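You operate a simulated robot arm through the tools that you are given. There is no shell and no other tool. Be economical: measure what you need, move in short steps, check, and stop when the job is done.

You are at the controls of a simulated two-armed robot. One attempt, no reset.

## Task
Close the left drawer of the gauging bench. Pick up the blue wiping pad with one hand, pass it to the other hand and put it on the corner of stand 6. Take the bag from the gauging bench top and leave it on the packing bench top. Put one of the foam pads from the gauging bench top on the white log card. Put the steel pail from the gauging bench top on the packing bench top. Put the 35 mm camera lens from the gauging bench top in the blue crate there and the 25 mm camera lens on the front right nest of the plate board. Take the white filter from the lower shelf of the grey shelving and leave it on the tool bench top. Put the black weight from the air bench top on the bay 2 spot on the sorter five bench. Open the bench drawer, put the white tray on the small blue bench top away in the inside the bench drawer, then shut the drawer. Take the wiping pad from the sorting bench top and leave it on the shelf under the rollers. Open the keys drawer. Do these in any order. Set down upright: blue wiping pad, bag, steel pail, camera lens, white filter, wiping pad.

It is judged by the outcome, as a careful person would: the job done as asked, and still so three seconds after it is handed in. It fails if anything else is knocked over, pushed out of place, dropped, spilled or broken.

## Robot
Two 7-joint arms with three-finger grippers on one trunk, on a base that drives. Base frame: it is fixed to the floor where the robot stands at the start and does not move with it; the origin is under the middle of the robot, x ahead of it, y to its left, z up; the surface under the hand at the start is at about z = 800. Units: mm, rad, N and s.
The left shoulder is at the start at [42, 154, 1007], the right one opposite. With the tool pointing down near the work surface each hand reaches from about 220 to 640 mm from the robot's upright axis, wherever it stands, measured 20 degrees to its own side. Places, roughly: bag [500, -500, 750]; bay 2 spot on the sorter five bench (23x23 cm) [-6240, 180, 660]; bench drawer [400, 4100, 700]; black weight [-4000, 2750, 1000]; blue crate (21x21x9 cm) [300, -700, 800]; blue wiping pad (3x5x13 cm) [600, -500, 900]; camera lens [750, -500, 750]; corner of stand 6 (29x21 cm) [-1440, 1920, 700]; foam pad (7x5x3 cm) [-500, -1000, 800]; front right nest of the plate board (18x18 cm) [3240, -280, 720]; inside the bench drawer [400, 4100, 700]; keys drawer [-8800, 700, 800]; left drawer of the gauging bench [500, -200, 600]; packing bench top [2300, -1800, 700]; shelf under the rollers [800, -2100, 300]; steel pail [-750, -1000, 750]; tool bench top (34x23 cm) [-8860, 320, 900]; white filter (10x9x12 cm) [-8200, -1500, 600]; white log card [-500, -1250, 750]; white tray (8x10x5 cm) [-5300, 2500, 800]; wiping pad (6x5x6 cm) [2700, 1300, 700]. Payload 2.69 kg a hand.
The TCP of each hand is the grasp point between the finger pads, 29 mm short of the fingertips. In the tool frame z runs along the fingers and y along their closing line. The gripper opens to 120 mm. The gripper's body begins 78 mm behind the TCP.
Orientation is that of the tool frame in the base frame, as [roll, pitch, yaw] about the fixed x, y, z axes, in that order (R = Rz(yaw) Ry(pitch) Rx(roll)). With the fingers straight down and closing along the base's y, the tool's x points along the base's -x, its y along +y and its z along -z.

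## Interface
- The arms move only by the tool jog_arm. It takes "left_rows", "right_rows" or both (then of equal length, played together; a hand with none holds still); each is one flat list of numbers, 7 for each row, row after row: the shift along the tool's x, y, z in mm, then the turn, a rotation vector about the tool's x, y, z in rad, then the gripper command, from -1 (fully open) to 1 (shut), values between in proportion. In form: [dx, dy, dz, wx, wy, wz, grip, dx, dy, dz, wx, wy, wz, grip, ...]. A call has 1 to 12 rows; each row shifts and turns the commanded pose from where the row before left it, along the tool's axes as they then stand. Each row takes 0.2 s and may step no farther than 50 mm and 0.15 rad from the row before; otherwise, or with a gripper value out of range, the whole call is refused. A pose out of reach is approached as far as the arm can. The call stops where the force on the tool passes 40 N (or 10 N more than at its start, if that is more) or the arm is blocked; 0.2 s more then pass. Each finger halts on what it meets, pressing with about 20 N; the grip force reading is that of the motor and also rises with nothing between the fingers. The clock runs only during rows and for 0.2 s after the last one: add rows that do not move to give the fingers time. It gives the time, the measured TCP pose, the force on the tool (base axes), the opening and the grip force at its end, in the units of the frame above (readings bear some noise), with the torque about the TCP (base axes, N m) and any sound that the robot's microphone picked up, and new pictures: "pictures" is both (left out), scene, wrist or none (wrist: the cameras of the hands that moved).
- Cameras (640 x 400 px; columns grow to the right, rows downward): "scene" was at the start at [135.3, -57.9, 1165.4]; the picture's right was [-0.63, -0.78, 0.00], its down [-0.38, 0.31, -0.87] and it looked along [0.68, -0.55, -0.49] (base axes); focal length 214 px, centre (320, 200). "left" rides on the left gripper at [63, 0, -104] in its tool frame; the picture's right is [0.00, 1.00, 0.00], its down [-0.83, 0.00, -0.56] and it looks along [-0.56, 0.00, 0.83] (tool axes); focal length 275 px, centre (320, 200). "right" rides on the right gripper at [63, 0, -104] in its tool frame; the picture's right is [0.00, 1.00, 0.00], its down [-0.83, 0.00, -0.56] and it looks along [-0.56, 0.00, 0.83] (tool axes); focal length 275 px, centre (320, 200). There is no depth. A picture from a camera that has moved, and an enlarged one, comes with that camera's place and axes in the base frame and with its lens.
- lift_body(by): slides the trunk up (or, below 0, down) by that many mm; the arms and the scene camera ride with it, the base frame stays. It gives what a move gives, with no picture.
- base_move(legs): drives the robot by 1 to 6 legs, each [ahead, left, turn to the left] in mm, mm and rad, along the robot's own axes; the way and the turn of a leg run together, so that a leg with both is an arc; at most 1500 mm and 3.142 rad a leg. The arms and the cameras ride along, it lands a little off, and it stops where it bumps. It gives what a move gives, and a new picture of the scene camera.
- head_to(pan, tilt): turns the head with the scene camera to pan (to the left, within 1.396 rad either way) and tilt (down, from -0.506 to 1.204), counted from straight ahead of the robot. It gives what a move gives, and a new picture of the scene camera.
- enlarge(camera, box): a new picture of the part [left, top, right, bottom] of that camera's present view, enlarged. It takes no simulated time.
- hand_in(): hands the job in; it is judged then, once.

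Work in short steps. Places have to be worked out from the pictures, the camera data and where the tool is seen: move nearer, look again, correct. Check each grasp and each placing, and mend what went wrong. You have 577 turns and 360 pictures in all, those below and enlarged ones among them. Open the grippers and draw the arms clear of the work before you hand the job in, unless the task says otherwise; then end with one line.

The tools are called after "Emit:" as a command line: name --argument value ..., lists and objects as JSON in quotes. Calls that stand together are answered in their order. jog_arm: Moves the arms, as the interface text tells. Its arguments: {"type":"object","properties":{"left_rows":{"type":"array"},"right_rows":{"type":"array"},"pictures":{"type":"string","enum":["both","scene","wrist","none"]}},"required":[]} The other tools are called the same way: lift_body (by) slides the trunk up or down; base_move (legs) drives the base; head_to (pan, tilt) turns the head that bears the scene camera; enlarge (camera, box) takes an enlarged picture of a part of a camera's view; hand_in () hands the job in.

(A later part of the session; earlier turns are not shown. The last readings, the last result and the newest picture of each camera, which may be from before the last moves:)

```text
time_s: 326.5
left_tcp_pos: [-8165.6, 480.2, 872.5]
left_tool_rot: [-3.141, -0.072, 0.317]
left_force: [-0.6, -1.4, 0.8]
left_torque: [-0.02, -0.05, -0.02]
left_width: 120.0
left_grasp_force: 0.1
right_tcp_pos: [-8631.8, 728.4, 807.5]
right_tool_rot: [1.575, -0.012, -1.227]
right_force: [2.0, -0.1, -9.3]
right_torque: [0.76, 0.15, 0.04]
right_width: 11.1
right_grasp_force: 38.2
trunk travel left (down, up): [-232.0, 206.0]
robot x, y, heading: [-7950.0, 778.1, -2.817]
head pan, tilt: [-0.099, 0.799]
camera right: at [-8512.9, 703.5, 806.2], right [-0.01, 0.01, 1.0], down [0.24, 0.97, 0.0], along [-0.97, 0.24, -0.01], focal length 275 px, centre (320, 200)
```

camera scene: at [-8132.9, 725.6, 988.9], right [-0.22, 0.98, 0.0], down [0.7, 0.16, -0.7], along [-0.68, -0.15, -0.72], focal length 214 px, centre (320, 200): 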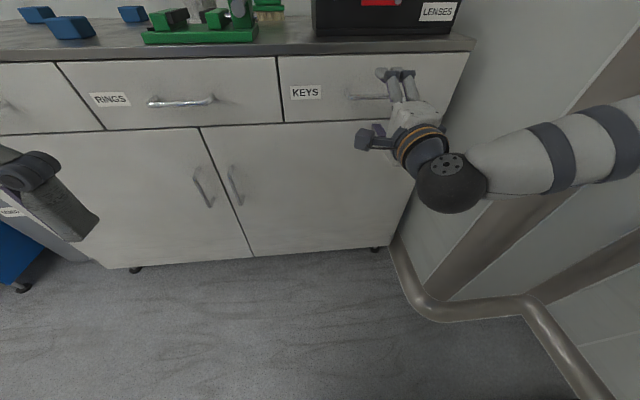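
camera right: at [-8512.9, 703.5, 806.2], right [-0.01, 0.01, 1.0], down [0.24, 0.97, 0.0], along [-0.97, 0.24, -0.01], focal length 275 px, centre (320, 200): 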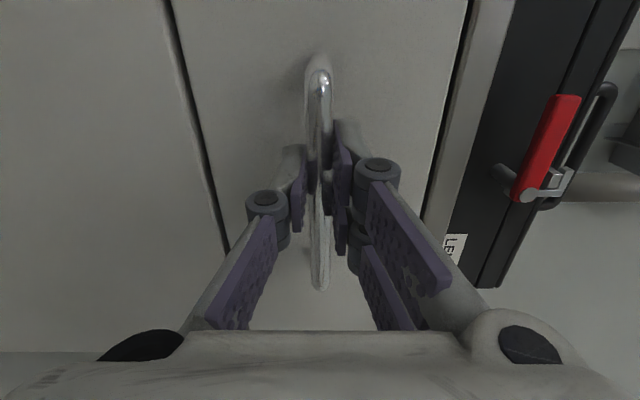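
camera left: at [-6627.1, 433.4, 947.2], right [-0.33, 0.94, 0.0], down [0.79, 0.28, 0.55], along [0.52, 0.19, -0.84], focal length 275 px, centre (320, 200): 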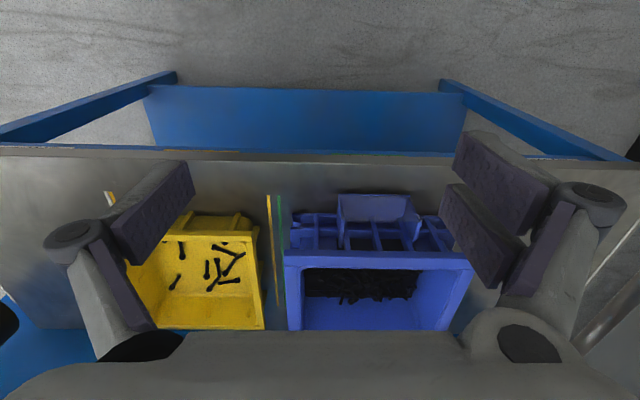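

The bar is gripped. I pull straight back with the arm.

Emit:
jog_arm --right_rows '[0, 0, -15, 0, 0, 0, 1, 0, 0, -20, 0, 0, 0, 1, 0, 0, -25, 0, 0, 0, 1, 0, 0, -25, 0, 0, 0, 1, 0, 0, -25, 0, 0, 0, 1, 0, 0, -25, 0, 0, 0, 1]' --pictures "scene"

```text
time_s: 327.9
left_tcp_pos: [-8165.2, 478.6, 872.6]
left_tool_rot: [-3.14, -0.072, 0.316]
left_force: [0.5, -0.4, -0.6]
left_torque: [0.02, 0.02, 0.0]
left_width: 120.0
left_grasp_force: 0.1
right_tcp_pos: [-8505.0, 769.3, 807.1]
right_tool_rot: [1.576, -0.012, -1.219]
right_force: [9.8, -23.9, -24.6]
right_torque: [0.59, -0.11, 0.21]
right_width: 10.8
right_grasp_force: 37.9
trunk travel left (down, up): [-232.0, 206.0]
robot x, y, heading: [-7954.4, 777.7, -2.821]
head pan, tilt: [-0.099, 0.799]
camera scene: at [-8133.6, 723.4, 988.5], right [-0.22, 0.98, 0.0], down [0.7, 0.16, -0.7], along [-0.68, -0.15, -0.72], focal length 214 px, centre (320, 200)
```

scene: 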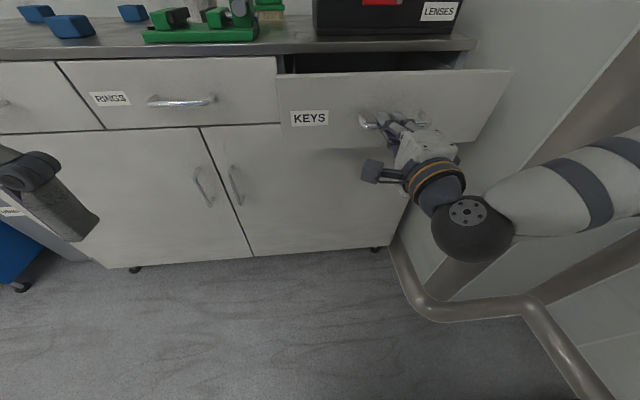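

The drawer has come out about 130 mm. I pull it further by backing the base.

Emit:
base_move --legs '[[-130, 0, 0]]'

```text
time_s: 329.3
left_tcp_pos: [-8039.1, 521.2, 874.6]
left_tool_rot: [-3.141, -0.07, 0.32]
left_force: [-0.4, 0.1, 0.4]
left_torque: [0.04, -0.01, 0.03]
left_width: 120.1
left_grasp_force: 0.1
right_tcp_pos: [-8379.0, 810.3, 806.8]
right_tool_rot: [1.581, -0.008, -1.216]
right_force: [0.2, -1.6, 0.9]
right_torque: [0.64, 0.21, -0.4]
right_width: 10.8
right_grasp_force: 38.1
trunk travel left (down, up): [-232.0, 206.0]
robot x, y, heading: [-7825.2, 819.5, -2.818]
head pan, tilt: [-0.099, 0.799]
stopped in leg 1: the force on the tool passed its limit at 45 N (the readings are from after the stop); the commanded pose is now the measured one
camera scene: at [-8007.7, 766.1, 988.9], right [-0.22, 0.98, 0.0], down [0.7, 0.16, -0.7], along [-0.68, -0.15, -0.72], focal length 214 px, centre (320, 200)
```

scene: 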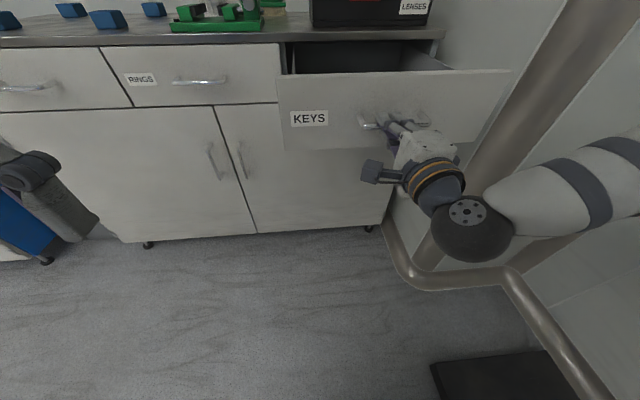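

The drawer is out about 260 mm. I release the handle and draw back.

Emit:
jog_arm --right_rows '[0, 0, 0, 0, 0, 0, 0, 0, 0, 0, 0, 0, 0, 0, 0, 0, -40, 0, 0, 0, 0, 0, 0, -45, 0, 0, 0, 0]' --pictures "scene"

Emit:
base_move --legs '[[-250, 100, 0]]'

```text
time_s: 330.3
left_tcp_pos: [-8040.1, 521.5, 873.1]
left_tool_rot: [-3.141, -0.07, 0.32]
left_force: [0.4, 0.2, -0.7]
left_torque: [-0.06, -0.01, 0.0]
left_width: 120.4
left_grasp_force: 0.0
right_tcp_pos: [-8353.7, 810.7, 796.0]
right_tool_rot: [1.581, -0.011, -1.216]
right_force: [0.4, -1.2, 0.5]
right_torque: [0.01, 0.01, 0.0]
right_width: 60.1
right_grasp_force: 0.0
right hand out of reach, approached as far as the arm can: row 3, 4
trunk travel left (down, up): [-232.0, 206.0]
robot x, y, heading: [-7826.5, 817.2, -2.817]
head pan, tilt: [-0.099, 0.799]
camera scene: at [-8007.8, 766.4, 988.9], right [-0.22, 0.98, 0.0], down [0.7, 0.16, -0.7], along [-0.68, -0.15, -0.72], focal length 214 px, centre (320, 200)
```

scene: 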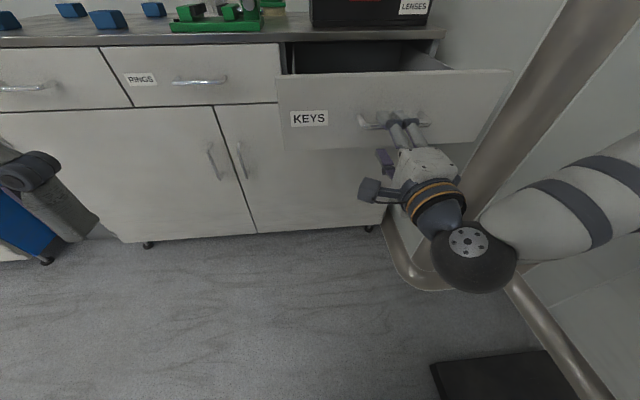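

```text
time_s: 332.2
left_tcp_pos: [-7772.3, 505.9, 873.8]
left_tool_rot: [-3.141, -0.069, 0.315]
left_force: [-0.1, -0.1, 0.0]
left_torque: [0.03, 0.0, 0.02]
left_width: 119.9
left_grasp_force: 0.1
right_tcp_pos: [-8086.9, 796.5, 795.7]
right_tool_rot: [1.582, -0.01, -1.217]
right_force: [-0.1, 0.6, 0.4]
right_torque: [0.02, -0.04, 0.0]
right_width: 60.0
right_grasp_force: 0.0
trunk travel left (down, up): [-232.0, 206.0]
robot x, y, heading: [-7559.4, 804.8, -2.827]
head pan, tilt: [-0.099, 0.799]
camera scene: at [-7740.8, 750.8, 988.9], right [-0.22, 0.98, 0.0], down [0.7, 0.16, -0.7], along [-0.68, -0.15, -0.72], focal length 214 px, centre (320, 200)
```

scene: 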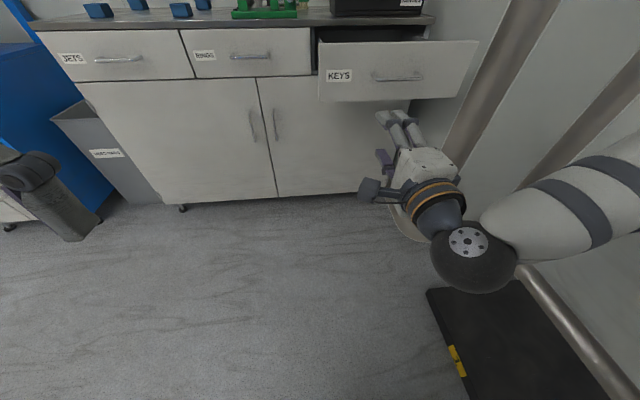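

KEYS is open. I restore the right hand to pointing down and raise the trunk, then turn toward the small blue bench (−5300,2500).

Emit:
lift_body --by 145

Emit:
jog_arm --right_rows '[0, 0, 0, 0, 0, -0.143, -1, 0, 0, 0, 0, 0, -0.143, -1, 0, 0, 0, 0, 0, -0.143, -1, 0, 0, 0, 0, 0, -0.143, -1, 0, 0, 0, 0, 0, -0.143, -1, 0, 0, 0, 0, 0, -0.143, -1, 0, 0, 0, 0, 0, -0.143, -1, 0, 0, 0, 0, 0, -0.143, -1, 0, 0, 0, 0, 0, -0.143, -1, 0, 0, 0, 0, 0, -0.143, -1, 0, 0, 0, 0, 0, -0.143, -1]' --left_rows '[0, 0, 0, 0, 0.007, 0, -1, 0, 0, 0, 0, 0.007, 0, -1, 0, 0, 0, 0, 0.007, 0, -1, 0, 0, 0, 0, 0.007, 0, -1, 0, 0, 0, 0, 0.007, 0, -1, 0, 0, 0, 0, 0.007, 0, -1, 0, 0, 0, 0, 0.007, 0, -1, 0, 0, 0, 0, 0.007, 0, -1, 0, 0, 0, 0, 0.007, 0, -1, 0, 0, 0, 0, 0.007, 0, -1, 0, 0, 0, 0, 0, 0, -1]' --pictures "none"

Emit:
jog_arm --right_rows '[0, 0, 0, 0, 0.143, 0, -1, 0, 0, 0, 0, 0.143, 0, -1, 0, 0, 0, 0, 0.143, 0, -1, 0, 0, 0, 0, 0.143, 0, -1, 0, 0, 0, 0, 0.143, 0, -1, 0, 0, 0, 0, 0.143, 0, -1, 0, 0, 0, 0, 0.143, 0, -1, 0, 0, 0, 0, 0.143, 0, -1, 0, 0, 0, 0, 0.143, 0, -1, 0, 0, 0, 0, 0.143, 0, -1, 0, 0, 0, 0, 0.143, 0, -1]' --pictures "none"

Emit:
base_move --legs '[[-200, 0, 0], [0, 0, -2.8]]'

Emit:
head_to --pan 0.0 --tilt 0.15

```text
time_s: 333.9
left_tcp_pos: [-7772.8, 506.2, 1017.2]
left_tool_rot: [3.141, -0.072, 0.317]
left_force: [-0.3, 0.3, 0.3]
left_torque: [0.02, -0.02, -0.01]
left_width: 120.0
left_grasp_force: 0.0
right_tcp_pos: [-8086.7, 795.8, 939.5]
right_tool_rot: [1.582, -0.01, -1.217]
right_force: [0.1, -1.1, 0.2]
right_torque: [-0.01, 0.01, 0.05]
right_width: 60.1
right_grasp_force: 0.2
trunk travel left (down, up): [-377.0, 61.0]
robot x, y, heading: [-7558.6, 804.2, -2.821]
head pan, tilt: [-0.099, 0.799]
```

```text
time_s: 336.3
left_tcp_pos: [-7773.5, 506.5, 1018.2]
left_tool_rot: [-3.14, -0.142, 0.315]
left_force: [0.5, 0.6, -0.6]
left_torque: [0.0, -0.02, 0.01]
left_width: 119.9
left_grasp_force: 0.1
right_tcp_pos: [-8085.9, 796.2, 941.0]
right_tool_rot: [2.6, 1.559, -0.192]
right_force: [0.3, -0.2, -0.1]
right_torque: [0.03, -0.03, 0.0]
right_width: 120.1
right_grasp_force: 0.1
trunk travel left (down, up): [-377.0, 61.0]
robot x, y, heading: [-7557.9, 806.5, -2.821]
head pan, tilt: [-0.099, 0.799]
```

```text
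time_s: 338.7
left_tcp_pos: [-7773.0, 506.3, 1018.2]
left_tool_rot: [-3.142, -0.142, 0.315]
left_force: [-0.4, -0.2, -0.1]
left_torque: [0.01, -0.02, 0.0]
left_width: 119.9
left_grasp_force: 0.1
right_tcp_pos: [-8085.4, 795.5, 940.1]
right_tool_rot: [3.131, -0.016, 0.355]
right_force: [0.4, 1.0, 0.5]
right_torque: [-0.04, 0.0, -0.02]
right_width: 120.1
right_grasp_force: 0.1
trunk travel left (down, up): [-377.0, 61.0]
robot x, y, heading: [-7560.3, 806.6, -2.819]
head pan, tilt: [-0.099, 0.799]
```

```text
time_s: 346.9
left_tcp_pos: [-7270.7, 1220.1, 1018.9]
left_tool_rot: [3.141, -0.139, -2.47]
left_force: [0.4, -0.2, -0.5]
left_torque: [0.02, 0.04, -0.01]
left_width: 120.1
left_grasp_force: 0.0
right_tcp_pos: [-6876.3, 1056.4, 940.7]
right_tool_rot: [3.132, -0.013, -2.434]
right_force: [0.4, -0.7, 0.0]
right_torque: [-0.03, -0.02, -0.02]
right_width: 120.0
right_grasp_force: 0.2
trunk travel left (down, up): [-377.0, 61.0]
robot x, y, heading: [-7368.8, 864.9, 0.673]
head pan, tilt: [-0.099, 0.799]
camera scene: at [-7250.0, 948.3, 1142.0], right [0.54, -0.84, 0.0], down [-0.6, -0.39, -0.7], along [0.59, 0.38, -0.72], focal length 214 px, centre (320, 200)
```

scene: 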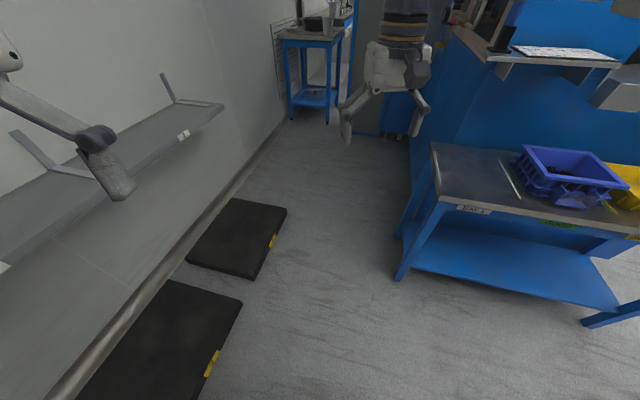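

```text
time_s: 347.9
left_tcp_pos: [-7268.9, 1219.7, 1018.1]
left_tool_rot: [3.141, -0.143, -2.471]
left_force: [0.6, 1.0, 0.7]
left_torque: [0.01, -0.01, -0.01]
left_width: 120.0
left_grasp_force: 0.0
right_tcp_pos: [-6875.0, 1055.9, 941.3]
right_tool_rot: [3.135, -0.012, -2.434]
right_force: [-0.4, 0.6, 0.2]
right_torque: [0.0, 0.0, -0.02]
right_width: 120.3
right_grasp_force: 0.1
trunk travel left (down, up): [-377.0, 61.0]
robot x, y, heading: [-7370.7, 871.7, 0.673]
head pan, tilt: [0.0, 0.15]
camera scene: at [-7245.3, 962.3, 1200.3], right [0.62, -0.78, 0.0], down [-0.12, -0.09, -0.99], along [0.77, 0.62, -0.15], focal length 214 px, centre (320, 200)
```

scene: 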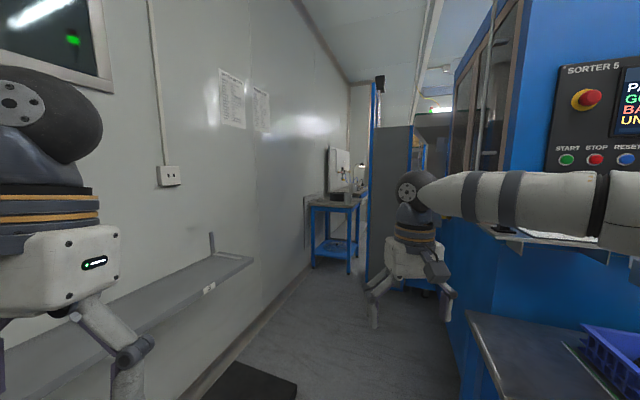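

The small blue bench is at the end of a lane north of sorter 5. I drive along the lane, keeping clear of the floor mats and the sorter.

Emit:
base_move --legs '[[0, 0, 0.145], [480, 0, 0], [0, 0, -0.5], [950, 0, 0]]'

Emit:
head_to --pan 0.4 --tilt 0.3

```text
time_s: 357.4
left_tcp_pos: [-5924.2, 1799.8, 1018.0]
left_tool_rot: [3.141, -0.141, -2.839]
left_force: [-0.2, 0.1, 0.0]
left_torque: [0.03, -0.02, 0.0]
left_width: 119.8
left_grasp_force: 0.1
right_tcp_pos: [-5615.3, 1505.2, 941.0]
right_tool_rot: [3.132, -0.013, -2.803]
right_force: [0.1, -0.9, 0.9]
right_torque: [-0.03, 0.01, -0.01]
right_width: 120.0
right_grasp_force: 0.0
trunk travel left (down, up): [-377.0, 61.0]
robot x, y, heading: [-6140.5, 1507.1, 0.303]
head pan, tilt: [0.0, 0.15]
camera scene: at [-5993.3, 1551.5, 1200.3], right [0.3, -0.95, 0.0], down [-0.14, -0.04, -0.99], along [0.94, 0.3, -0.15], focal length 214 px, centre (320, 200)
```

scene: 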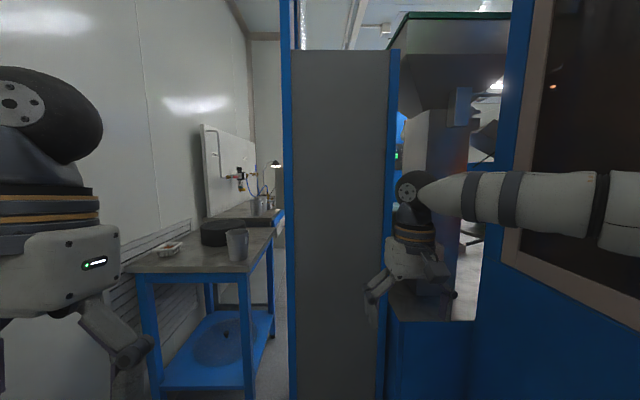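

```text
time_s: 358.2
left_tcp_pos: [-5923.9, 1799.9, 1018.4]
left_tool_rot: [-3.141, -0.14, -2.841]
left_force: [0.0, -1.0, 0.6]
left_torque: [-0.01, 0.0, 0.0]
left_width: 120.0
left_grasp_force: 0.0
right_tcp_pos: [-5615.3, 1506.3, 940.7]
right_tool_rot: [3.134, -0.012, -2.803]
right_force: [0.9, -0.8, 0.3]
right_torque: [0.02, -0.01, 0.04]
right_width: 119.9
right_grasp_force: 0.0
trunk travel left (down, up): [-377.0, 61.0]
robot x, y, heading: [-6144.0, 1509.1, 0.305]
head pan, tilt: [0.4, 0.3]
camera scene: at [-6010.8, 1584.0, 1186.4], right [0.65, -0.76, 0.0], down [-0.23, -0.19, -0.96], along [0.73, 0.62, -0.3], focal length 214 px, centre (320, 200)
```

scene: 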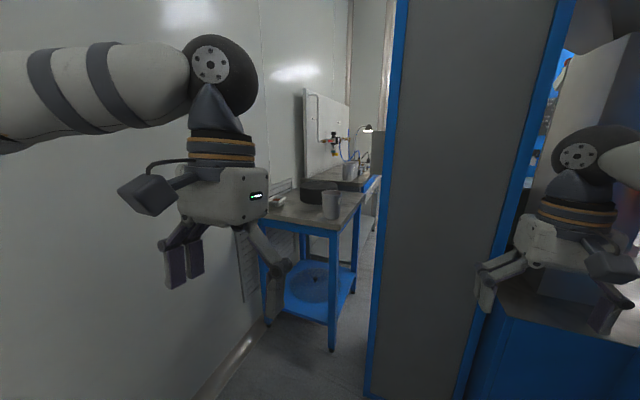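

The white tray sits at the near-left end of the bench, by the wall. I pre-shape the arms here: left hand extended forward, right hand tucked back, and check the left elbow.

Emit:
jog_arm --left_rows '[0, 0, 0, 0, -0.07, 0, -1, 0, 0, 0, 0, -0.07, 0, -1, -45, 12, 0, 0, 0, 0, -1, -45, 12, 0, 0, 0, 0, -1, -45, 12, 0, 0, 0, 0, -1, -45, 12, 0, 0, 0, 0, -1, -40, 12, 0, 0, 0, 0, -1]' --right_rows '[0, 0, 0, 0, 0, 0, -1, 0, 0, 0, 0, 0, 0, -1, 45, 0, -5, 0, 0, 0, -1, 45, 0, -5, 0, 0, 0, -1, 45, 0, -5, 0, 0, 0, -1, 45, 0, -5, 0, 0, 0, -1, 30, 0, -5, 0, 0, 0, -1]' --pictures "none"

Emit:
head_to --pan 0.9 --tilt 0.4

```text
time_s: 359.8
left_tcp_pos: [-5733.6, 1922.7, 1018.8]
left_tool_rot: [3.14, 0.001, -2.841]
left_force: [1.0, -0.5, -0.3]
left_torque: [0.0, -0.01, 0.03]
left_width: 119.8
left_grasp_force: 0.0
right_tcp_pos: [-5813.8, 1434.7, 967.8]
right_tool_rot: [3.135, -0.013, -2.802]
right_force: [-0.2, -1.1, -0.4]
right_torque: [-0.01, -0.04, -0.02]
right_width: 120.0
right_grasp_force: 0.0
trunk travel left (down, up): [-377.0, 61.0]
robot x, y, heading: [-6141.2, 1506.9, 0.305]
head pan, tilt: [0.4, 0.3]
```

```text
time_s: 360.8
left_tcp_pos: [-5734.0, 1922.8, 1019.1]
left_tool_rot: [-3.141, 0.001, -2.84]
left_force: [-0.2, -0.6, -0.2]
left_torque: [0.01, -0.02, -0.01]
left_width: 120.0
left_grasp_force: 0.1
right_tcp_pos: [-5814.3, 1434.1, 969.0]
right_tool_rot: [3.133, -0.013, -2.804]
right_force: [0.2, 0.0, -0.3]
right_torque: [-0.03, 0.05, -0.03]
right_width: 119.9
right_grasp_force: 0.0
trunk travel left (down, up): [-377.0, 61.0]
robot x, y, heading: [-6143.1, 1506.1, 0.306]
head pan, tilt: [0.901, 0.4]
camera scene: at [-6048.8, 1610.1, 1177.1], right [0.93, -0.36, 0.0], down [-0.14, -0.36, -0.92], along [0.33, 0.86, -0.39], focal length 214 px, centre (320, 200)
```

scene: 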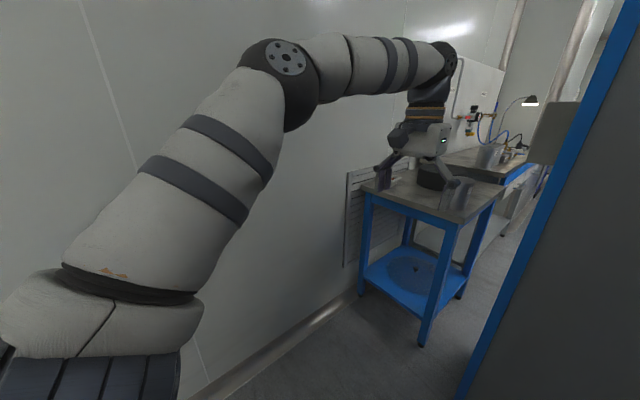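

The left elbow would hit the wall, so I'll use the right hand instead, facing more toward the wall. I swap the arm poses and turn left in the open lane.

Emit:
jog_arm --left_rows '[40, -25, 0, 0, 0, 0, -1, 40, -25, 0, 0, 0, 0, -1, 40, -25, 0, 0, 0, 0, -1, 40, -25, 0, 0, 0, 0, -1, 40, -20, 0, 0, 0, 0, -1]' --right_rows '[-45, 12, 0, 0, 0, 0, -1, -45, 12, 0, 0, 0, 0, -1, -45, 12, 0, 0, 0, 0, -1, -45, 12, 0, 0, 0, 0, -1, -45, 10, 0, 0, 0, 0, -1]' --pictures "none"

Emit:
base_move --legs '[[0, 0, 0.9], [0, -331, 0]]'

Emit:
head_to --pan -0.2 --tilt 0.5

```text
time_s: 362.0
left_tcp_pos: [-5888.2, 1746.4, 1017.9]
left_tool_rot: [3.139, 0.001, -2.84]
left_force: [0.1, 0.2, 0.2]
left_torque: [-0.02, -0.03, -0.02]
left_width: 119.9
left_grasp_force: 0.0
right_tcp_pos: [-5619.5, 1567.8, 965.1]
right_tool_rot: [3.133, -0.015, -2.801]
right_force: [0.1, 1.0, 0.1]
right_torque: [-0.04, 0.02, 0.02]
right_width: 119.9
right_grasp_force: 0.2
trunk travel left (down, up): [-377.0, 61.0]
robot x, y, heading: [-6142.0, 1509.4, 0.306]
head pan, tilt: [0.901, 0.4]
```

```text
time_s: 367.2
left_tcp_pos: [-5882.4, 1744.6, 1016.9]
left_tool_rot: [-3.138, -0.001, -1.946]
left_force: [0.8, 0.1, 1.0]
left_torque: [-0.02, -0.02, 0.04]
left_width: 119.7
left_grasp_force: 0.1
right_tcp_pos: [-5572.3, 1842.0, 966.7]
right_tool_rot: [3.134, -0.013, -1.914]
right_force: [-0.4, -0.3, 0.2]
right_torque: [-0.02, 0.0, 0.02]
right_width: 120.0
right_grasp_force: 0.0
trunk travel left (down, up): [-377.0, 61.0]
robot x, y, heading: [-5850.8, 1387.8, 1.193]
head pan, tilt: [0.901, 0.4]
stopped in leg 2: the robot was blocked; the commanded pose is now the measured one
camera scene: at [-5877.1, 1532.9, 1176.8], right [0.86, 0.5, 0.0], down [0.2, -0.34, -0.92], along [-0.46, 0.8, -0.39], focal length 214 px, centre (320, 200)
```

scene: 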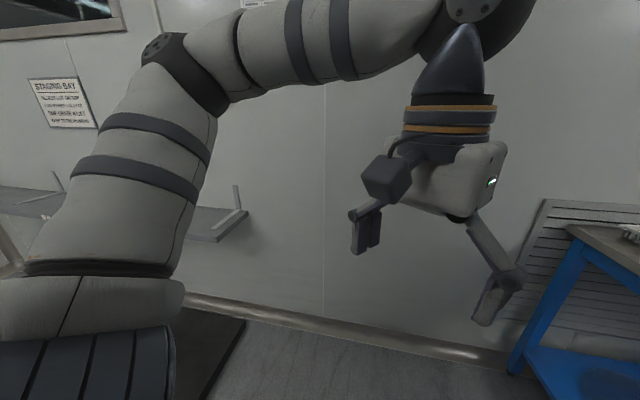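

```text
time_s: 368.5
left_tcp_pos: [-5883.3, 1743.5, 1015.4]
left_tool_rot: [-3.137, -0.001, -1.947]
left_force: [-0.3, 0.1, -0.1]
left_torque: [0.0, 0.0, -0.01]
left_width: 119.9
left_grasp_force: 0.0
right_tcp_pos: [-5573.9, 1840.3, 966.2]
right_tool_rot: [3.135, -0.013, -1.911]
right_force: [0.8, 0.0, 0.5]
right_torque: [0.01, -0.01, 0.01]
right_width: 120.0
right_grasp_force: 0.1
trunk travel left (down, up): [-377.0, 61.0]
robot x, y, heading: [-5852.9, 1393.5, 1.2]
head pan, tilt: [-0.201, 0.499]
camera scene: at [-5781.5, 1529.3, 1167.8], right [0.84, -0.54, 0.0], down [-0.26, -0.4, -0.88], along [0.48, 0.74, -0.48], focal length 214 px, centre (320, 200)
```

scene: 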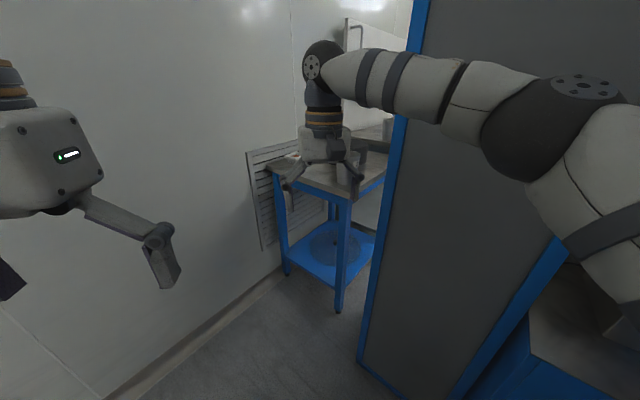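

The base stopped just short, likely the right elbow near the panel. I stretch the right arm further out and tuck the left hand in, which narrows the elbows, then look.

Emit:
jog_arm --left_rows '[0, -25, 0, 0, 0, 0, -1, 0, -25, 0, 0, 0, 0, -1, 0, -25, 0, 0, 0, 0, -1, 0, 0, 0, 0, 0, 0, -1]' --right_rows '[-30, 0, 10, 0, 0, 0, -1, -30, 0, 10, 0, 0, 0, -1, -30, 0, 10, 0, 0, 0, -1, -20, 0, 0, 0, 0, 0, -1]' --pictures "none"

Emit:
base_move --legs '[[0, 110, 0], [250, 0, 0]]'

```text
time_s: 369.5
left_tcp_pos: [-5811.0, 1716.0, 1017.4]
left_tool_rot: [-3.139, -0.001, -1.947]
left_force: [-0.2, 0.3, 0.0]
left_torque: [0.02, -0.03, 0.0]
left_width: 119.7
left_grasp_force: 0.0
right_tcp_pos: [-5558.4, 1887.3, 938.4]
right_tool_rot: [3.135, -0.013, -1.912]
right_force: [-0.1, -0.9, -0.9]
right_torque: [-0.01, 0.0, -0.01]
right_width: 120.1
right_grasp_force: 0.1
right hand out of reach, approached as far as the arm can: row 2, 3, 4
trunk travel left (down, up): [-377.0, 61.0]
robot x, y, heading: [-5852.0, 1390.8, 1.2]
head pan, tilt: [-0.201, 0.499]
```

```text
time_s: 372.4
left_tcp_pos: [-5821.9, 1985.5, 1016.4]
left_tool_rot: [3.141, -0.003, -1.945]
left_force: [-0.5, 0.7, -0.3]
left_torque: [0.0, 0.05, 0.02]
left_width: 120.1
left_grasp_force: 0.0
right_tcp_pos: [-5567.6, 2158.5, 939.9]
right_tool_rot: [3.133, -0.012, -1.909]
right_force: [-0.2, -0.6, -1.3]
right_torque: [0.0, 0.04, -0.02]
right_width: 120.1
right_grasp_force: 0.0
trunk travel left (down, up): [-377.0, 61.0]
robot x, y, heading: [-5859.6, 1665.1, 1.199]
head pan, tilt: [-0.201, 0.499]
camera scene: at [-5789.2, 1798.9, 1167.8], right [0.84, -0.54, 0.0], down [-0.26, -0.4, -0.88], along [0.48, 0.74, -0.48], focal length 214 px, centre (320, 200)
```

scene: 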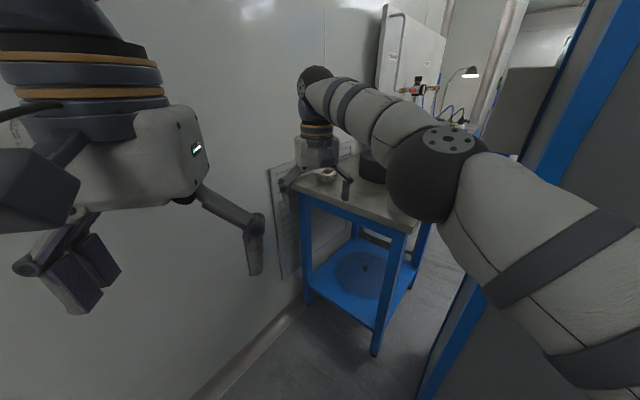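

The tray is visible beyond the hand, about 430 mm ahead and 130 mm right. I advance in steps.

Emit:
base_move --legs '[[220, 0, 0]]'

Emit:
base_move --legs '[[120, 0, 0], [40, -80, 0]]'

```text
time_s: 374.1
left_tcp_pos: [-5744.8, 2188.8, 1017.5]
left_tool_rot: [3.141, 0.0, -1.939]
left_force: [0.2, 0.0, -0.4]
left_torque: [-0.04, 0.02, -0.02]
left_width: 120.1
left_grasp_force: 0.1
right_tcp_pos: [-5490.5, 2361.7, 939.7]
right_tool_rot: [3.132, -0.012, -1.903]
right_force: [0.3, 0.7, -1.5]
right_torque: [-0.01, 0.04, -0.01]
right_width: 120.3
right_grasp_force: 0.1
trunk travel left (down, up): [-377.0, 61.0]
robot x, y, heading: [-5783.6, 1864.0, 1.196]
head pan, tilt: [-0.201, 0.499]
camera scene: at [-5711.1, 2002.0, 1167.8], right [0.84, -0.54, 0.0], down [-0.26, -0.4, -0.88], along [0.47, 0.74, -0.48], focal length 214 px, centre (320, 200)
```

scene: 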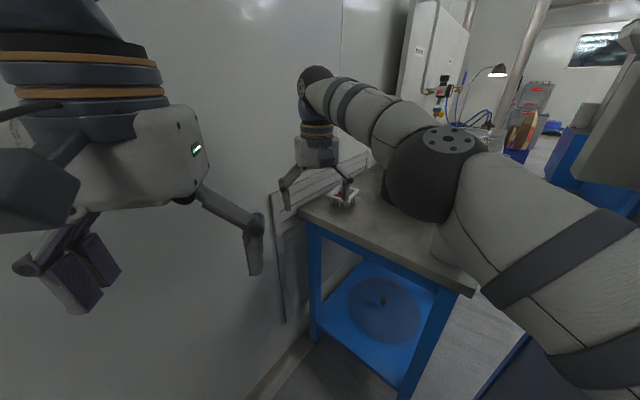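

```text
time_s: 376.2
left_tcp_pos: [-5614.3, 2311.0, 1017.3]
left_tool_rot: [3.141, 0.0, -1.937]
left_force: [0.8, -0.2, 0.2]
left_torque: [0.03, 0.03, 0.01]
left_width: 120.2
left_grasp_force: 0.1
right_tcp_pos: [-5360.0, 2485.5, 937.9]
right_tool_rot: [3.132, -0.012, -1.902]
right_force: [-0.3, 0.3, -0.2]
right_torque: [0.02, -0.01, -0.01]
right_width: 120.0
right_grasp_force: 0.1
trunk travel left (down, up): [-377.0, 61.0]
robot x, y, heading: [-5656.4, 1988.1, 1.2]
head pan, tilt: [-0.201, 0.499]
camera scene: at [-5579.9, 2124.4, 1167.9], right [0.84, -0.54, 0.0], down [-0.26, -0.4, -0.88], along [0.47, 0.74, -0.48], focal length 214 px, centre (320, 200)
```

scene: 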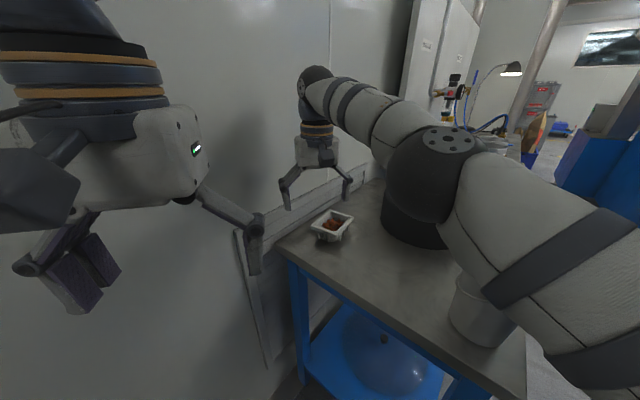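

The tray (with contents) is close, roughly 64 mm ahead and 55 mm right. I check with the wrist camera.

Emit:
jog_arm --right_rows '[0, -20, 0, 0, 0, 0, -1, 0, -20, 0, 0, 0, 0, -1]' --pictures "wrist"

```text
time_s: 376.8
left_tcp_pos: [-5613.3, 2311.4, 1017.2]
left_tool_rot: [3.141, 0.001, -1.937]
left_force: [0.8, -0.3, -0.1]
left_torque: [0.03, 0.02, -0.03]
left_width: 120.1
left_grasp_force: 0.1
right_tcp_pos: [-5322.7, 2471.9, 938.7]
right_tool_rot: [3.133, -0.009, -1.906]
right_force: [0.0, 0.2, 0.2]
right_torque: [0.02, -0.04, 0.0]
right_width: 120.0
right_grasp_force: 0.1
trunk travel left (down, up): [-377.0, 61.0]
robot x, y, heading: [-5650.1, 1991.3, 1.204]
head pan, tilt: [-0.201, 0.499]
camera right: at [-5341.2, 2413.0, 1042.1], right [-0.95, 0.32, 0.01], down [0.27, 0.79, 0.55], along [0.17, 0.52, -0.84], focal length 275 px, centre (320, 200)
```

right: 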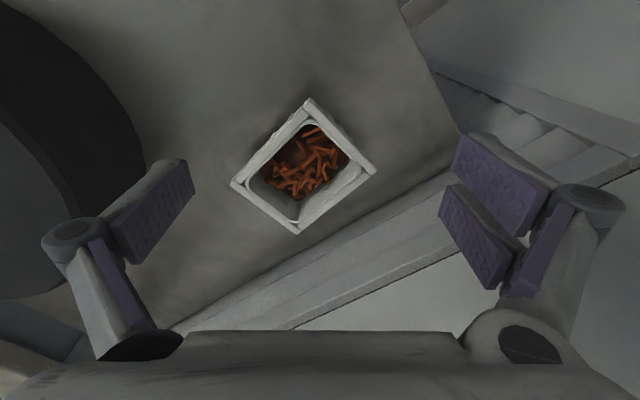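

The tray is rotated about 42° to the hand. I move over its centre and rotate to grip its short side, opened fully.

Emit:
jog_arm --right_rows '[-17, -7, 0, 0, 0, 0.147, -1, -17, -6, 0, 0, 0, 0.147, -1, 0, 0, 0, 0, 0, 0.147, -1, 0, 0, 0, 0, 0, 0.147, -1, 0, 0, 0, 0, 0, 0.147, -1]' --pictures "wrist"

```text
time_s: 378.0
left_tcp_pos: [-5613.8, 2311.5, 1017.4]
left_tool_rot: [3.141, 0.001, -1.938]
left_force: [0.7, -0.6, -0.3]
left_torque: [0.01, 0.04, -0.02]
left_width: 120.0
left_grasp_force: 0.0
right_tcp_pos: [-5309.1, 2477.2, 933.9]
right_tool_rot: [-3.142, -0.015, -2.641]
right_force: [-0.4, 0.7, 0.0]
right_torque: [0.0, -0.01, 0.0]
right_width: 120.1
right_grasp_force: 0.0
right hand out of reach, approached as far as the arm can: row 1, 2
trunk travel left (down, up): [-377.0, 61.0]
robot x, y, heading: [-5655.4, 1985.6, 1.202]
head pan, tilt: [-0.201, 0.499]
camera right: at [-5364.5, 2446.5, 1038.4], right [-0.48, 0.87, 0.0], down [0.73, 0.41, 0.54], along [0.48, 0.26, -0.84], focal length 275 px, centre (320, 200)
```

right: 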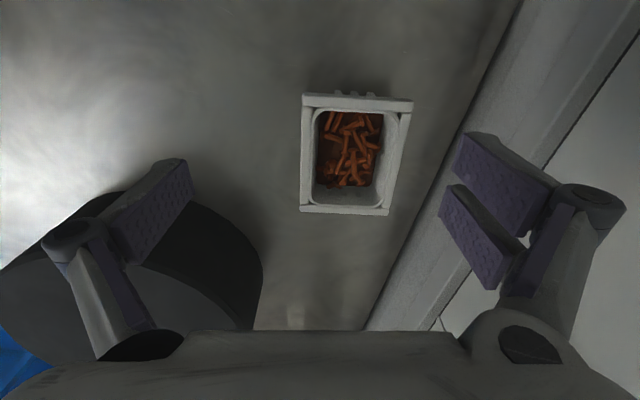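

Aligned; the tray centre is 28 mm further along the base's heading. I nudge the base and narrow the opening to 104 mm.

Emit:
base_move --legs '[[28, 0, 0]]'

Emit:
jog_arm --right_rows '[0, 0, 20, 0, 0, 0.03, -0.73, 0, 0, 20, 0, 0, 0, -0.73]' --pictures "wrist"

```text
time_s: 378.9
left_tcp_pos: [-5603.2, 2337.7, 1018.0]
left_tool_rot: [-3.141, -0.001, -1.939]
left_force: [0.3, 0.3, -0.6]
left_torque: [-0.01, 0.01, 0.05]
left_width: 120.1
left_grasp_force: 0.0
right_tcp_pos: [-5299.2, 2502.6, 933.5]
right_tool_rot: [-3.139, -0.015, -2.639]
right_force: [-0.3, 0.4, -1.2]
right_torque: [-0.03, 0.0, -0.01]
right_width: 120.0
right_grasp_force: 0.0
trunk travel left (down, up): [-377.0, 61.0]
robot x, y, heading: [-5645.2, 2011.9, 1.198]
head pan, tilt: [-0.201, 0.499]
camera scene: at [-5570.1, 2151.2, 1167.8], right [0.84, -0.54, 0.0], down [-0.26, -0.4, -0.88], along [0.47, 0.74, -0.48], focal length 214 px, centre (320, 200)
```

scene: 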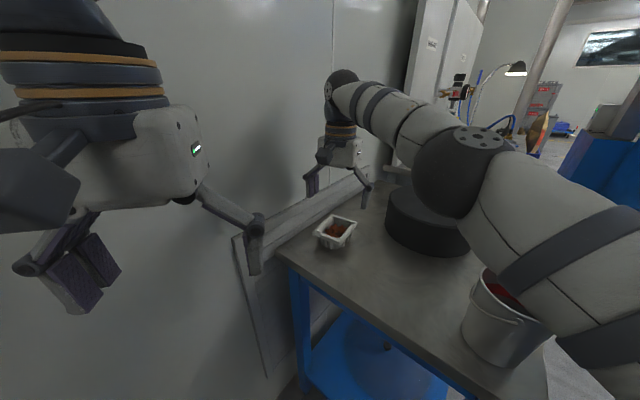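

```text
time_s: 379.5
left_tcp_pos: [-5604.5, 2338.0, 1018.0]
left_tool_rot: [-3.14, 0.001, -1.94]
left_force: [0.1, 0.7, -0.8]
left_torque: [0.01, 0.03, -0.03]
left_width: 120.4
left_grasp_force: 0.1
right_tcp_pos: [-5299.4, 2501.1, 893.5]
right_tool_rot: [3.14, -0.014, -2.668]
right_force: [0.6, -0.1, -0.7]
right_torque: [0.02, -0.03, 0.0]
right_width: 103.7
right_grasp_force: 0.2
trunk travel left (down, up): [-377.0, 61.0]
robot x, y, heading: [-5643.7, 2015.1, 1.202]
head pan, tilt: [-0.201, 0.499]
camera right: at [-5354.7, 2472.6, 997.8], right [-0.46, 0.89, 0.0], down [0.75, 0.39, 0.54], along [0.48, 0.25, -0.84], focal length 275 px, centre (320, 200)
```

right: 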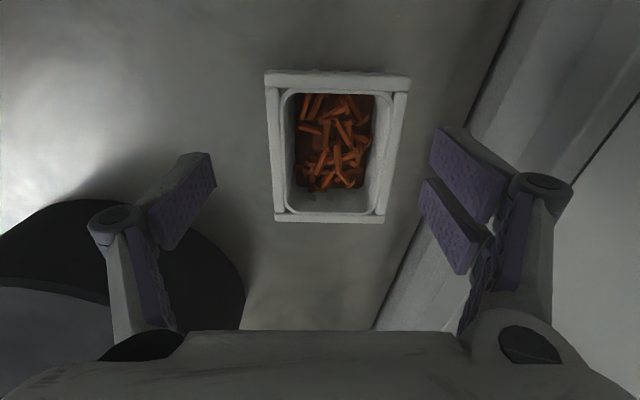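

The tray's rim is near z 835. I shift 8 mm and descend 50 mm, then slowly the rest.

Emit:
jog_arm --right_rows '[0, 8, 10, 0, 0, 0, -0.73, 0, 0, 20, 0, 0, 0, -0.73, 0, 0, 20, 0, 0, 0, -0.73]' --pictures "wrist"

```text
time_s: 380.3
left_tcp_pos: [-5604.3, 2337.4, 1016.9]
left_tool_rot: [-3.142, 0.0, -1.939]
left_force: [0.0, 0.9, -0.1]
left_torque: [0.0, -0.02, 0.06]
left_width: 119.9
left_grasp_force: 0.0
right_tcp_pos: [-5306.2, 2509.3, 843.1]
right_tool_rot: [-3.141, -0.015, -2.668]
right_force: [0.1, 0.7, -0.3]
right_torque: [-0.03, 0.01, -0.01]
right_width: 103.9
right_grasp_force: 0.1
trunk travel left (down, up): [-377.0, 61.0]
robot x, y, heading: [-5645.2, 2018.7, 1.204]
head pan, tilt: [-0.201, 0.499]
camera right: at [-5359.8, 2480.2, 947.1], right [-0.46, 0.89, 0.0], down [0.75, 0.39, 0.54], along [0.48, 0.25, -0.84], focal length 275 px, centre (320, 200)
```

right: 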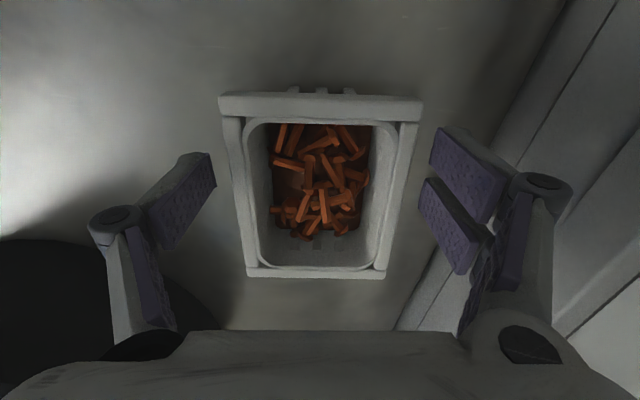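

Well centred. I lower 25 mm in small rows and close gently.

Emit:
jog_arm --right_rows '[0, 0, 9, 0, 0, 0, -0.73, 0, 0, 8, 0, 0, 0, -0.73, 0, 0, 8, 0, 0, 0, -0.73, 0, 0, 0, 0, 0, 0, -0.73]' --pictures "none"

Emit:
jog_arm --right_rows '[0, 0, 0, 0, 0, 0, -0.4, 0, 0, 0, 0, 0, 0, 0, 0, 0, 0, 0, 0, 0, 0.5, 0, 0, 0, 0, 0, 0, 1]' --pictures "wrist"

```text
time_s: 381.3
left_tcp_pos: [-5603.8, 2336.9, 1017.6]
left_tool_rot: [3.14, -0.002, -1.939]
left_force: [-0.6, -0.2, -0.3]
left_torque: [-0.02, 0.0, 0.0]
left_width: 120.1
left_grasp_force: 0.1
right_tcp_pos: [-5306.1, 2507.6, 819.8]
right_tool_rot: [-3.14, -0.015, -2.669]
right_force: [0.7, -0.5, 0.1]
right_torque: [-0.04, 0.02, -0.01]
right_width: 103.6
right_grasp_force: 0.2
trunk travel left (down, up): [-377.0, 61.0]
robot x, y, heading: [-5642.4, 2016.6, 1.204]
head pan, tilt: [-0.201, 0.499]
```

```text
time_s: 382.3
left_tcp_pos: [-5604.2, 2334.9, 1017.0]
left_tool_rot: [-3.142, 0.002, -1.938]
left_force: [-0.8, -0.7, 0.0]
left_torque: [0.04, 0.0, -0.03]
left_width: 119.7
left_grasp_force: 0.2
right_tcp_pos: [-5305.6, 2507.7, 823.9]
right_tool_rot: [3.136, -0.009, -2.672]
right_force: [-0.3, -5.3, 22.4]
right_torque: [-0.87, -0.55, 0.01]
right_width: 78.5
right_grasp_force: 20.1
trunk travel left (down, up): [-377.0, 61.0]
robot x, y, heading: [-5643.6, 2016.1, 1.204]
head pan, tilt: [-0.201, 0.499]
stopped in row 4 (right hand): the force on the tool passed its limit at 41 N (the readings are from after the stop); the commanded pose is now the measured one
camera right: at [-5360.9, 2478.7, 927.6], right [-0.46, 0.89, 0.0], down [0.74, 0.38, 0.55], along [0.49, 0.25, -0.84], focal length 275 px, centre (320, 200)
```

right: 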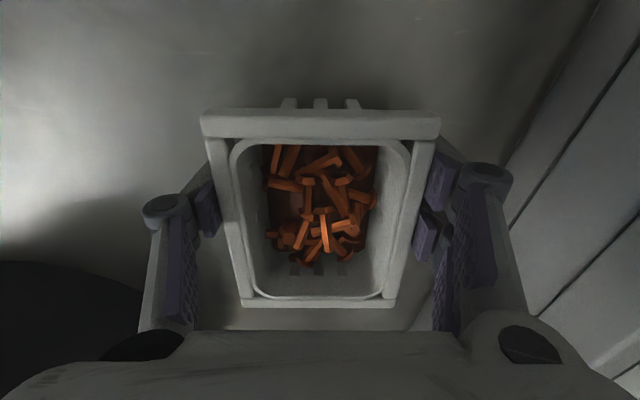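

Gripped at 78.5 mm with the fingertips on the bench. I lift slowly and check the tray stays level.

Emit:
jog_arm --right_rows '[0, 0, -5, 0, 0, 0, 1, 0, 0, -8, 0, 0, 0, 1, 0, 0, -10, 0, 0, 0, 1, 0, 0, -15, 0, 0, 0, 1, 0, 0, -15, 0, 0, 0, 1]' --pictures "both"

```text
time_s: 383.5
left_tcp_pos: [-5604.1, 2336.1, 1018.1]
left_tool_rot: [3.141, 0.0, -1.94]
left_force: [-0.6, -0.5, -0.1]
left_torque: [0.01, 0.02, 0.01]
left_width: 120.0
left_grasp_force: 0.0
right_tcp_pos: [-5304.2, 2508.4, 873.9]
right_tool_rot: [3.139, -0.01, -2.668]
right_force: [-0.3, 0.0, -2.0]
right_torque: [-0.03, 0.04, -0.02]
right_width: 78.0
right_grasp_force: 20.0
trunk travel left (down, up): [-377.0, 61.0]
robot x, y, heading: [-5639.9, 2016.1, 1.201]
head pan, tilt: [-0.201, 0.499]
camera scene: at [-5570.4, 2150.3, 1167.9], right [0.84, -0.54, 0.0], down [-0.26, -0.4, -0.88], along [0.47, 0.74, -0.48], focal length 214 px, centre (320, 200)
camera right: at [-5359.0, 2480.4, 978.1], right [-0.46, 0.89, 0.0], down [0.74, 0.38, 0.55], along [0.49, 0.25, -0.84], focal length 275 px, centre (320, 200)
```

scene: 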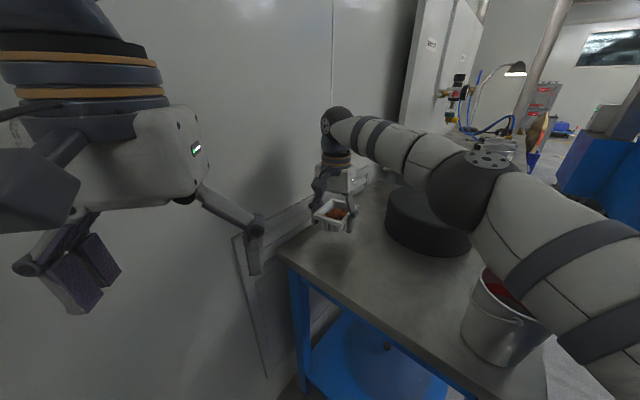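
right: 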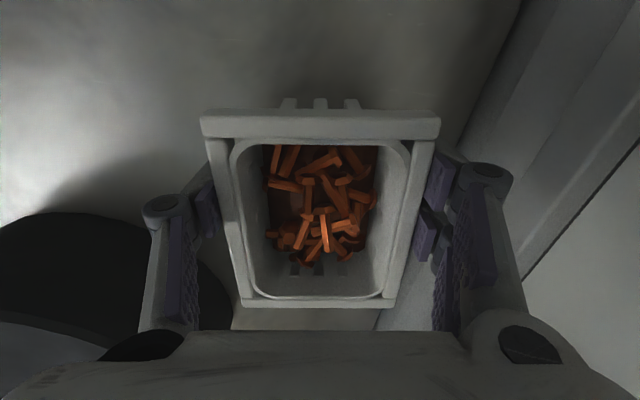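

The tray is level and secure. I retrace the path out: left and back, then reverse into the lane.

Emit:
base_move --legs '[[-40, 80, 0], [-150, 20, 0], [-400, 0, 0]]'

```text
time_s: 387.8
left_tcp_pos: [-5909.2, 1821.2, 1017.8]
left_tool_rot: [-3.142, 0.0, -1.935]
left_force: [0.0, -0.1, 0.6]
left_torque: [0.01, 0.0, 0.01]
left_width: 120.0
left_grasp_force: 0.1
right_tcp_pos: [-5609.6, 1995.7, 874.1]
right_tool_rot: [3.14, -0.012, -2.664]
right_force: [-0.2, -0.7, -2.7]
right_torque: [0.03, 0.02, 0.0]
right_width: 78.2
right_grasp_force: 19.7
trunk travel left (down, up): [-377.0, 61.0]
robot x, y, heading: [-5947.7, 1498.4, 1.212]
head pan, tilt: [-0.201, 0.499]
camera scene: at [-5874.9, 1634.6, 1168.0], right [0.85, -0.53, 0.0], down [-0.26, -0.4, -0.88], along [0.47, 0.74, -0.48], focal length 214 px, centre (320, 200)
```

scene: 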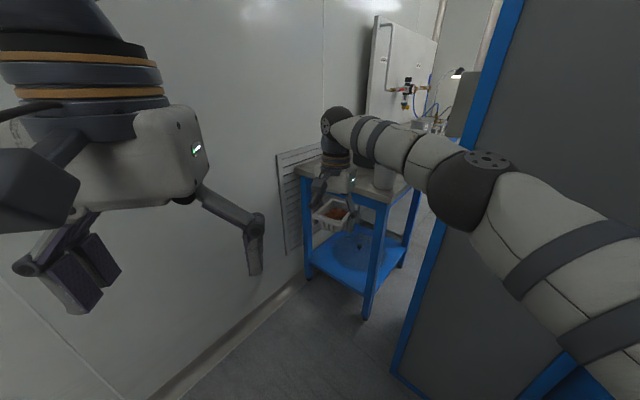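

Out in the lane. I draw the tray hand in and up, then turn and drive west out of the lane.

Emit:
jog_arm --right_rows '[30, -27, -15, 0, 0, 0, 1, 30, -27, -15, 0, 0, 0, 1, 30, -27, -15, 0, 0, 0, 1, 20, -18, -15, 0, 0, 0, 1]' --pictures "none"

Emit:
base_move --legs '[[200, 0, 0], [0, 0, 2.24], [0, 90, 0], [1250, 0, 0]]'

```text
time_s: 388.8
left_tcp_pos: [-5909.3, 1822.5, 1016.5]
left_tool_rot: [-3.142, 0.0, -1.934]
left_force: [-0.5, 0.4, -0.2]
left_torque: [0.0, 0.01, 0.01]
left_width: 120.0
left_grasp_force: 0.0
right_tcp_pos: [-5660.2, 1857.0, 934.6]
right_tool_rot: [3.14, -0.011, -2.667]
right_force: [0.5, -0.2, -1.5]
right_torque: [-0.04, 0.01, 0.01]
right_width: 78.5
right_grasp_force: 19.8
trunk travel left (down, up): [-377.0, 61.0]
robot x, y, heading: [-5944.7, 1499.6, 1.207]
head pan, tilt: [-0.201, 0.499]
```

```text
time_s: 402.6
left_tcp_pos: [-7304.7, 1040.4, 1016.8]
left_tool_rot: [-3.141, 0.0, 0.318]
left_force: [0.3, -0.5, 0.9]
left_torque: [0.01, -0.01, 0.02]
left_width: 120.0
left_grasp_force: 0.1
right_tcp_pos: [-7489.2, 1210.0, 933.8]
right_tool_rot: [3.14, -0.01, -0.412]
right_force: [0.1, 0.4, -2.0]
right_torque: [0.01, -0.06, -0.02]
right_width: 78.3
right_grasp_force: 20.0
trunk travel left (down, up): [-377.0, 61.0]
robot x, y, heading: [-7035.8, 1214.4, -2.827]
head pan, tilt: [-0.201, 0.499]
camera scene: at [-7180.5, 1182.3, 1167.9], right [-0.12, 0.99, 0.0], down [0.48, 0.06, -0.88], along [-0.87, -0.1, -0.48], focal length 214 px, centre (320, 200)
```

scene: 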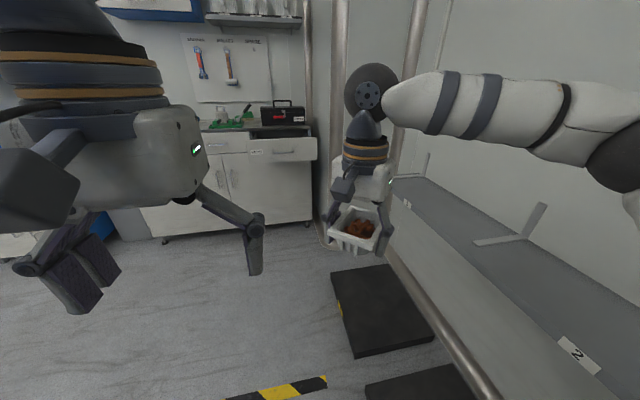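

The tray is steady. I continue south and then east along the aisle.

Emit:
base_move --legs '[[0, 0, 1.3], [1500, 0, 0], [0, 0, 1.05], [620, 0, 0], [0, 0, 0.79], [1500, 0, 0]]'

Emit:
base_move --legs '[[1500, 0, 0], [1500, 0, 0], [1000, 0, 0]]'

```text
time_s: 427.3
left_tcp_pos: [-4803.2, 87.3, 1034.3]
left_tool_rot: [3.096, 0.064, -2.777]
left_force: [-0.6, -0.4, 0.5]
left_torque: [-0.03, 0.03, -0.01]
left_width: 120.2
left_grasp_force: 0.1
right_tcp_pos: [-4606.5, -61.0, 943.1]
right_tool_rot: [3.105, -0.002, 2.794]
right_force: [0.1, -0.2, -1.8]
right_torque: [0.04, 0.02, -0.01]
right_width: 78.5
right_grasp_force: 20.1
trunk travel left (down, up): [-377.0, 61.0]
robot x, y, heading: [-5048.0, -67.2, 0.385]
head pan, tilt: [-0.201, 0.499]
stopped in leg 6: the robot was blocked; the commanded pose is now the measured one
camera scene: at [-4918.8, -62.2, 1171.8], right [0.18, -0.98, -0.03], down [-0.46, -0.06, -0.89], along [0.87, 0.17, -0.46], focal length 214 px, centre (320, 200)
```

scene: 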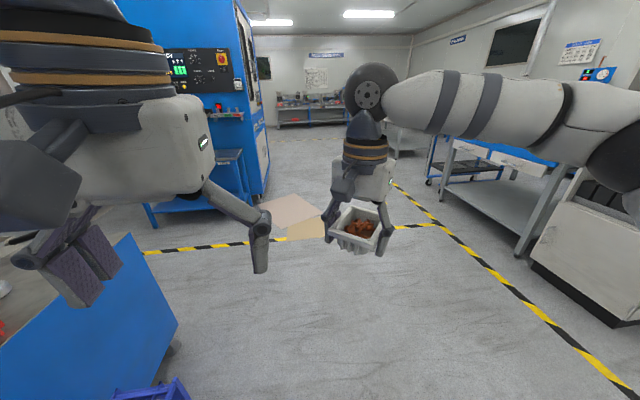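

```text
time_s: 428.0
left_tcp_pos: [-4804.7, 89.5, 1033.7]
left_tool_rot: [3.087, 0.067, -2.782]
left_force: [0.2, 0.8, 0.8]
left_torque: [-0.03, 0.01, 0.01]
left_width: 120.0
left_grasp_force: 0.0
right_tcp_pos: [-4605.3, -57.0, 943.8]
right_tool_rot: [3.111, -0.002, 2.799]
right_force: [0.6, -0.8, -2.4]
right_torque: [0.07, 0.07, -0.01]
right_width: 78.2
right_grasp_force: 19.9
trunk travel left (down, up): [-377.0, 61.0]
robot x, y, heading: [-5051.0, -70.9, 0.386]
head pan, tilt: [-0.201, 0.499]
stopped in leg 1: the robot was blocked; the commanded pose is now the measured one
camera scene: at [-4917.7, -57.8, 1171.9], right [0.19, -0.98, -0.02], down [-0.46, -0.07, -0.89], along [0.87, 0.18, -0.46], focal length 214 px, centre (320, 200)
```

scene: 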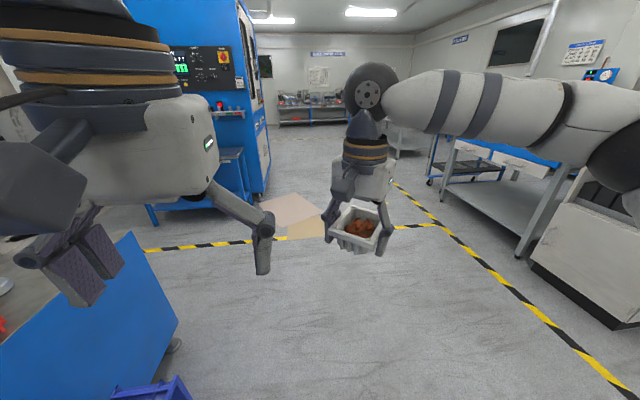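

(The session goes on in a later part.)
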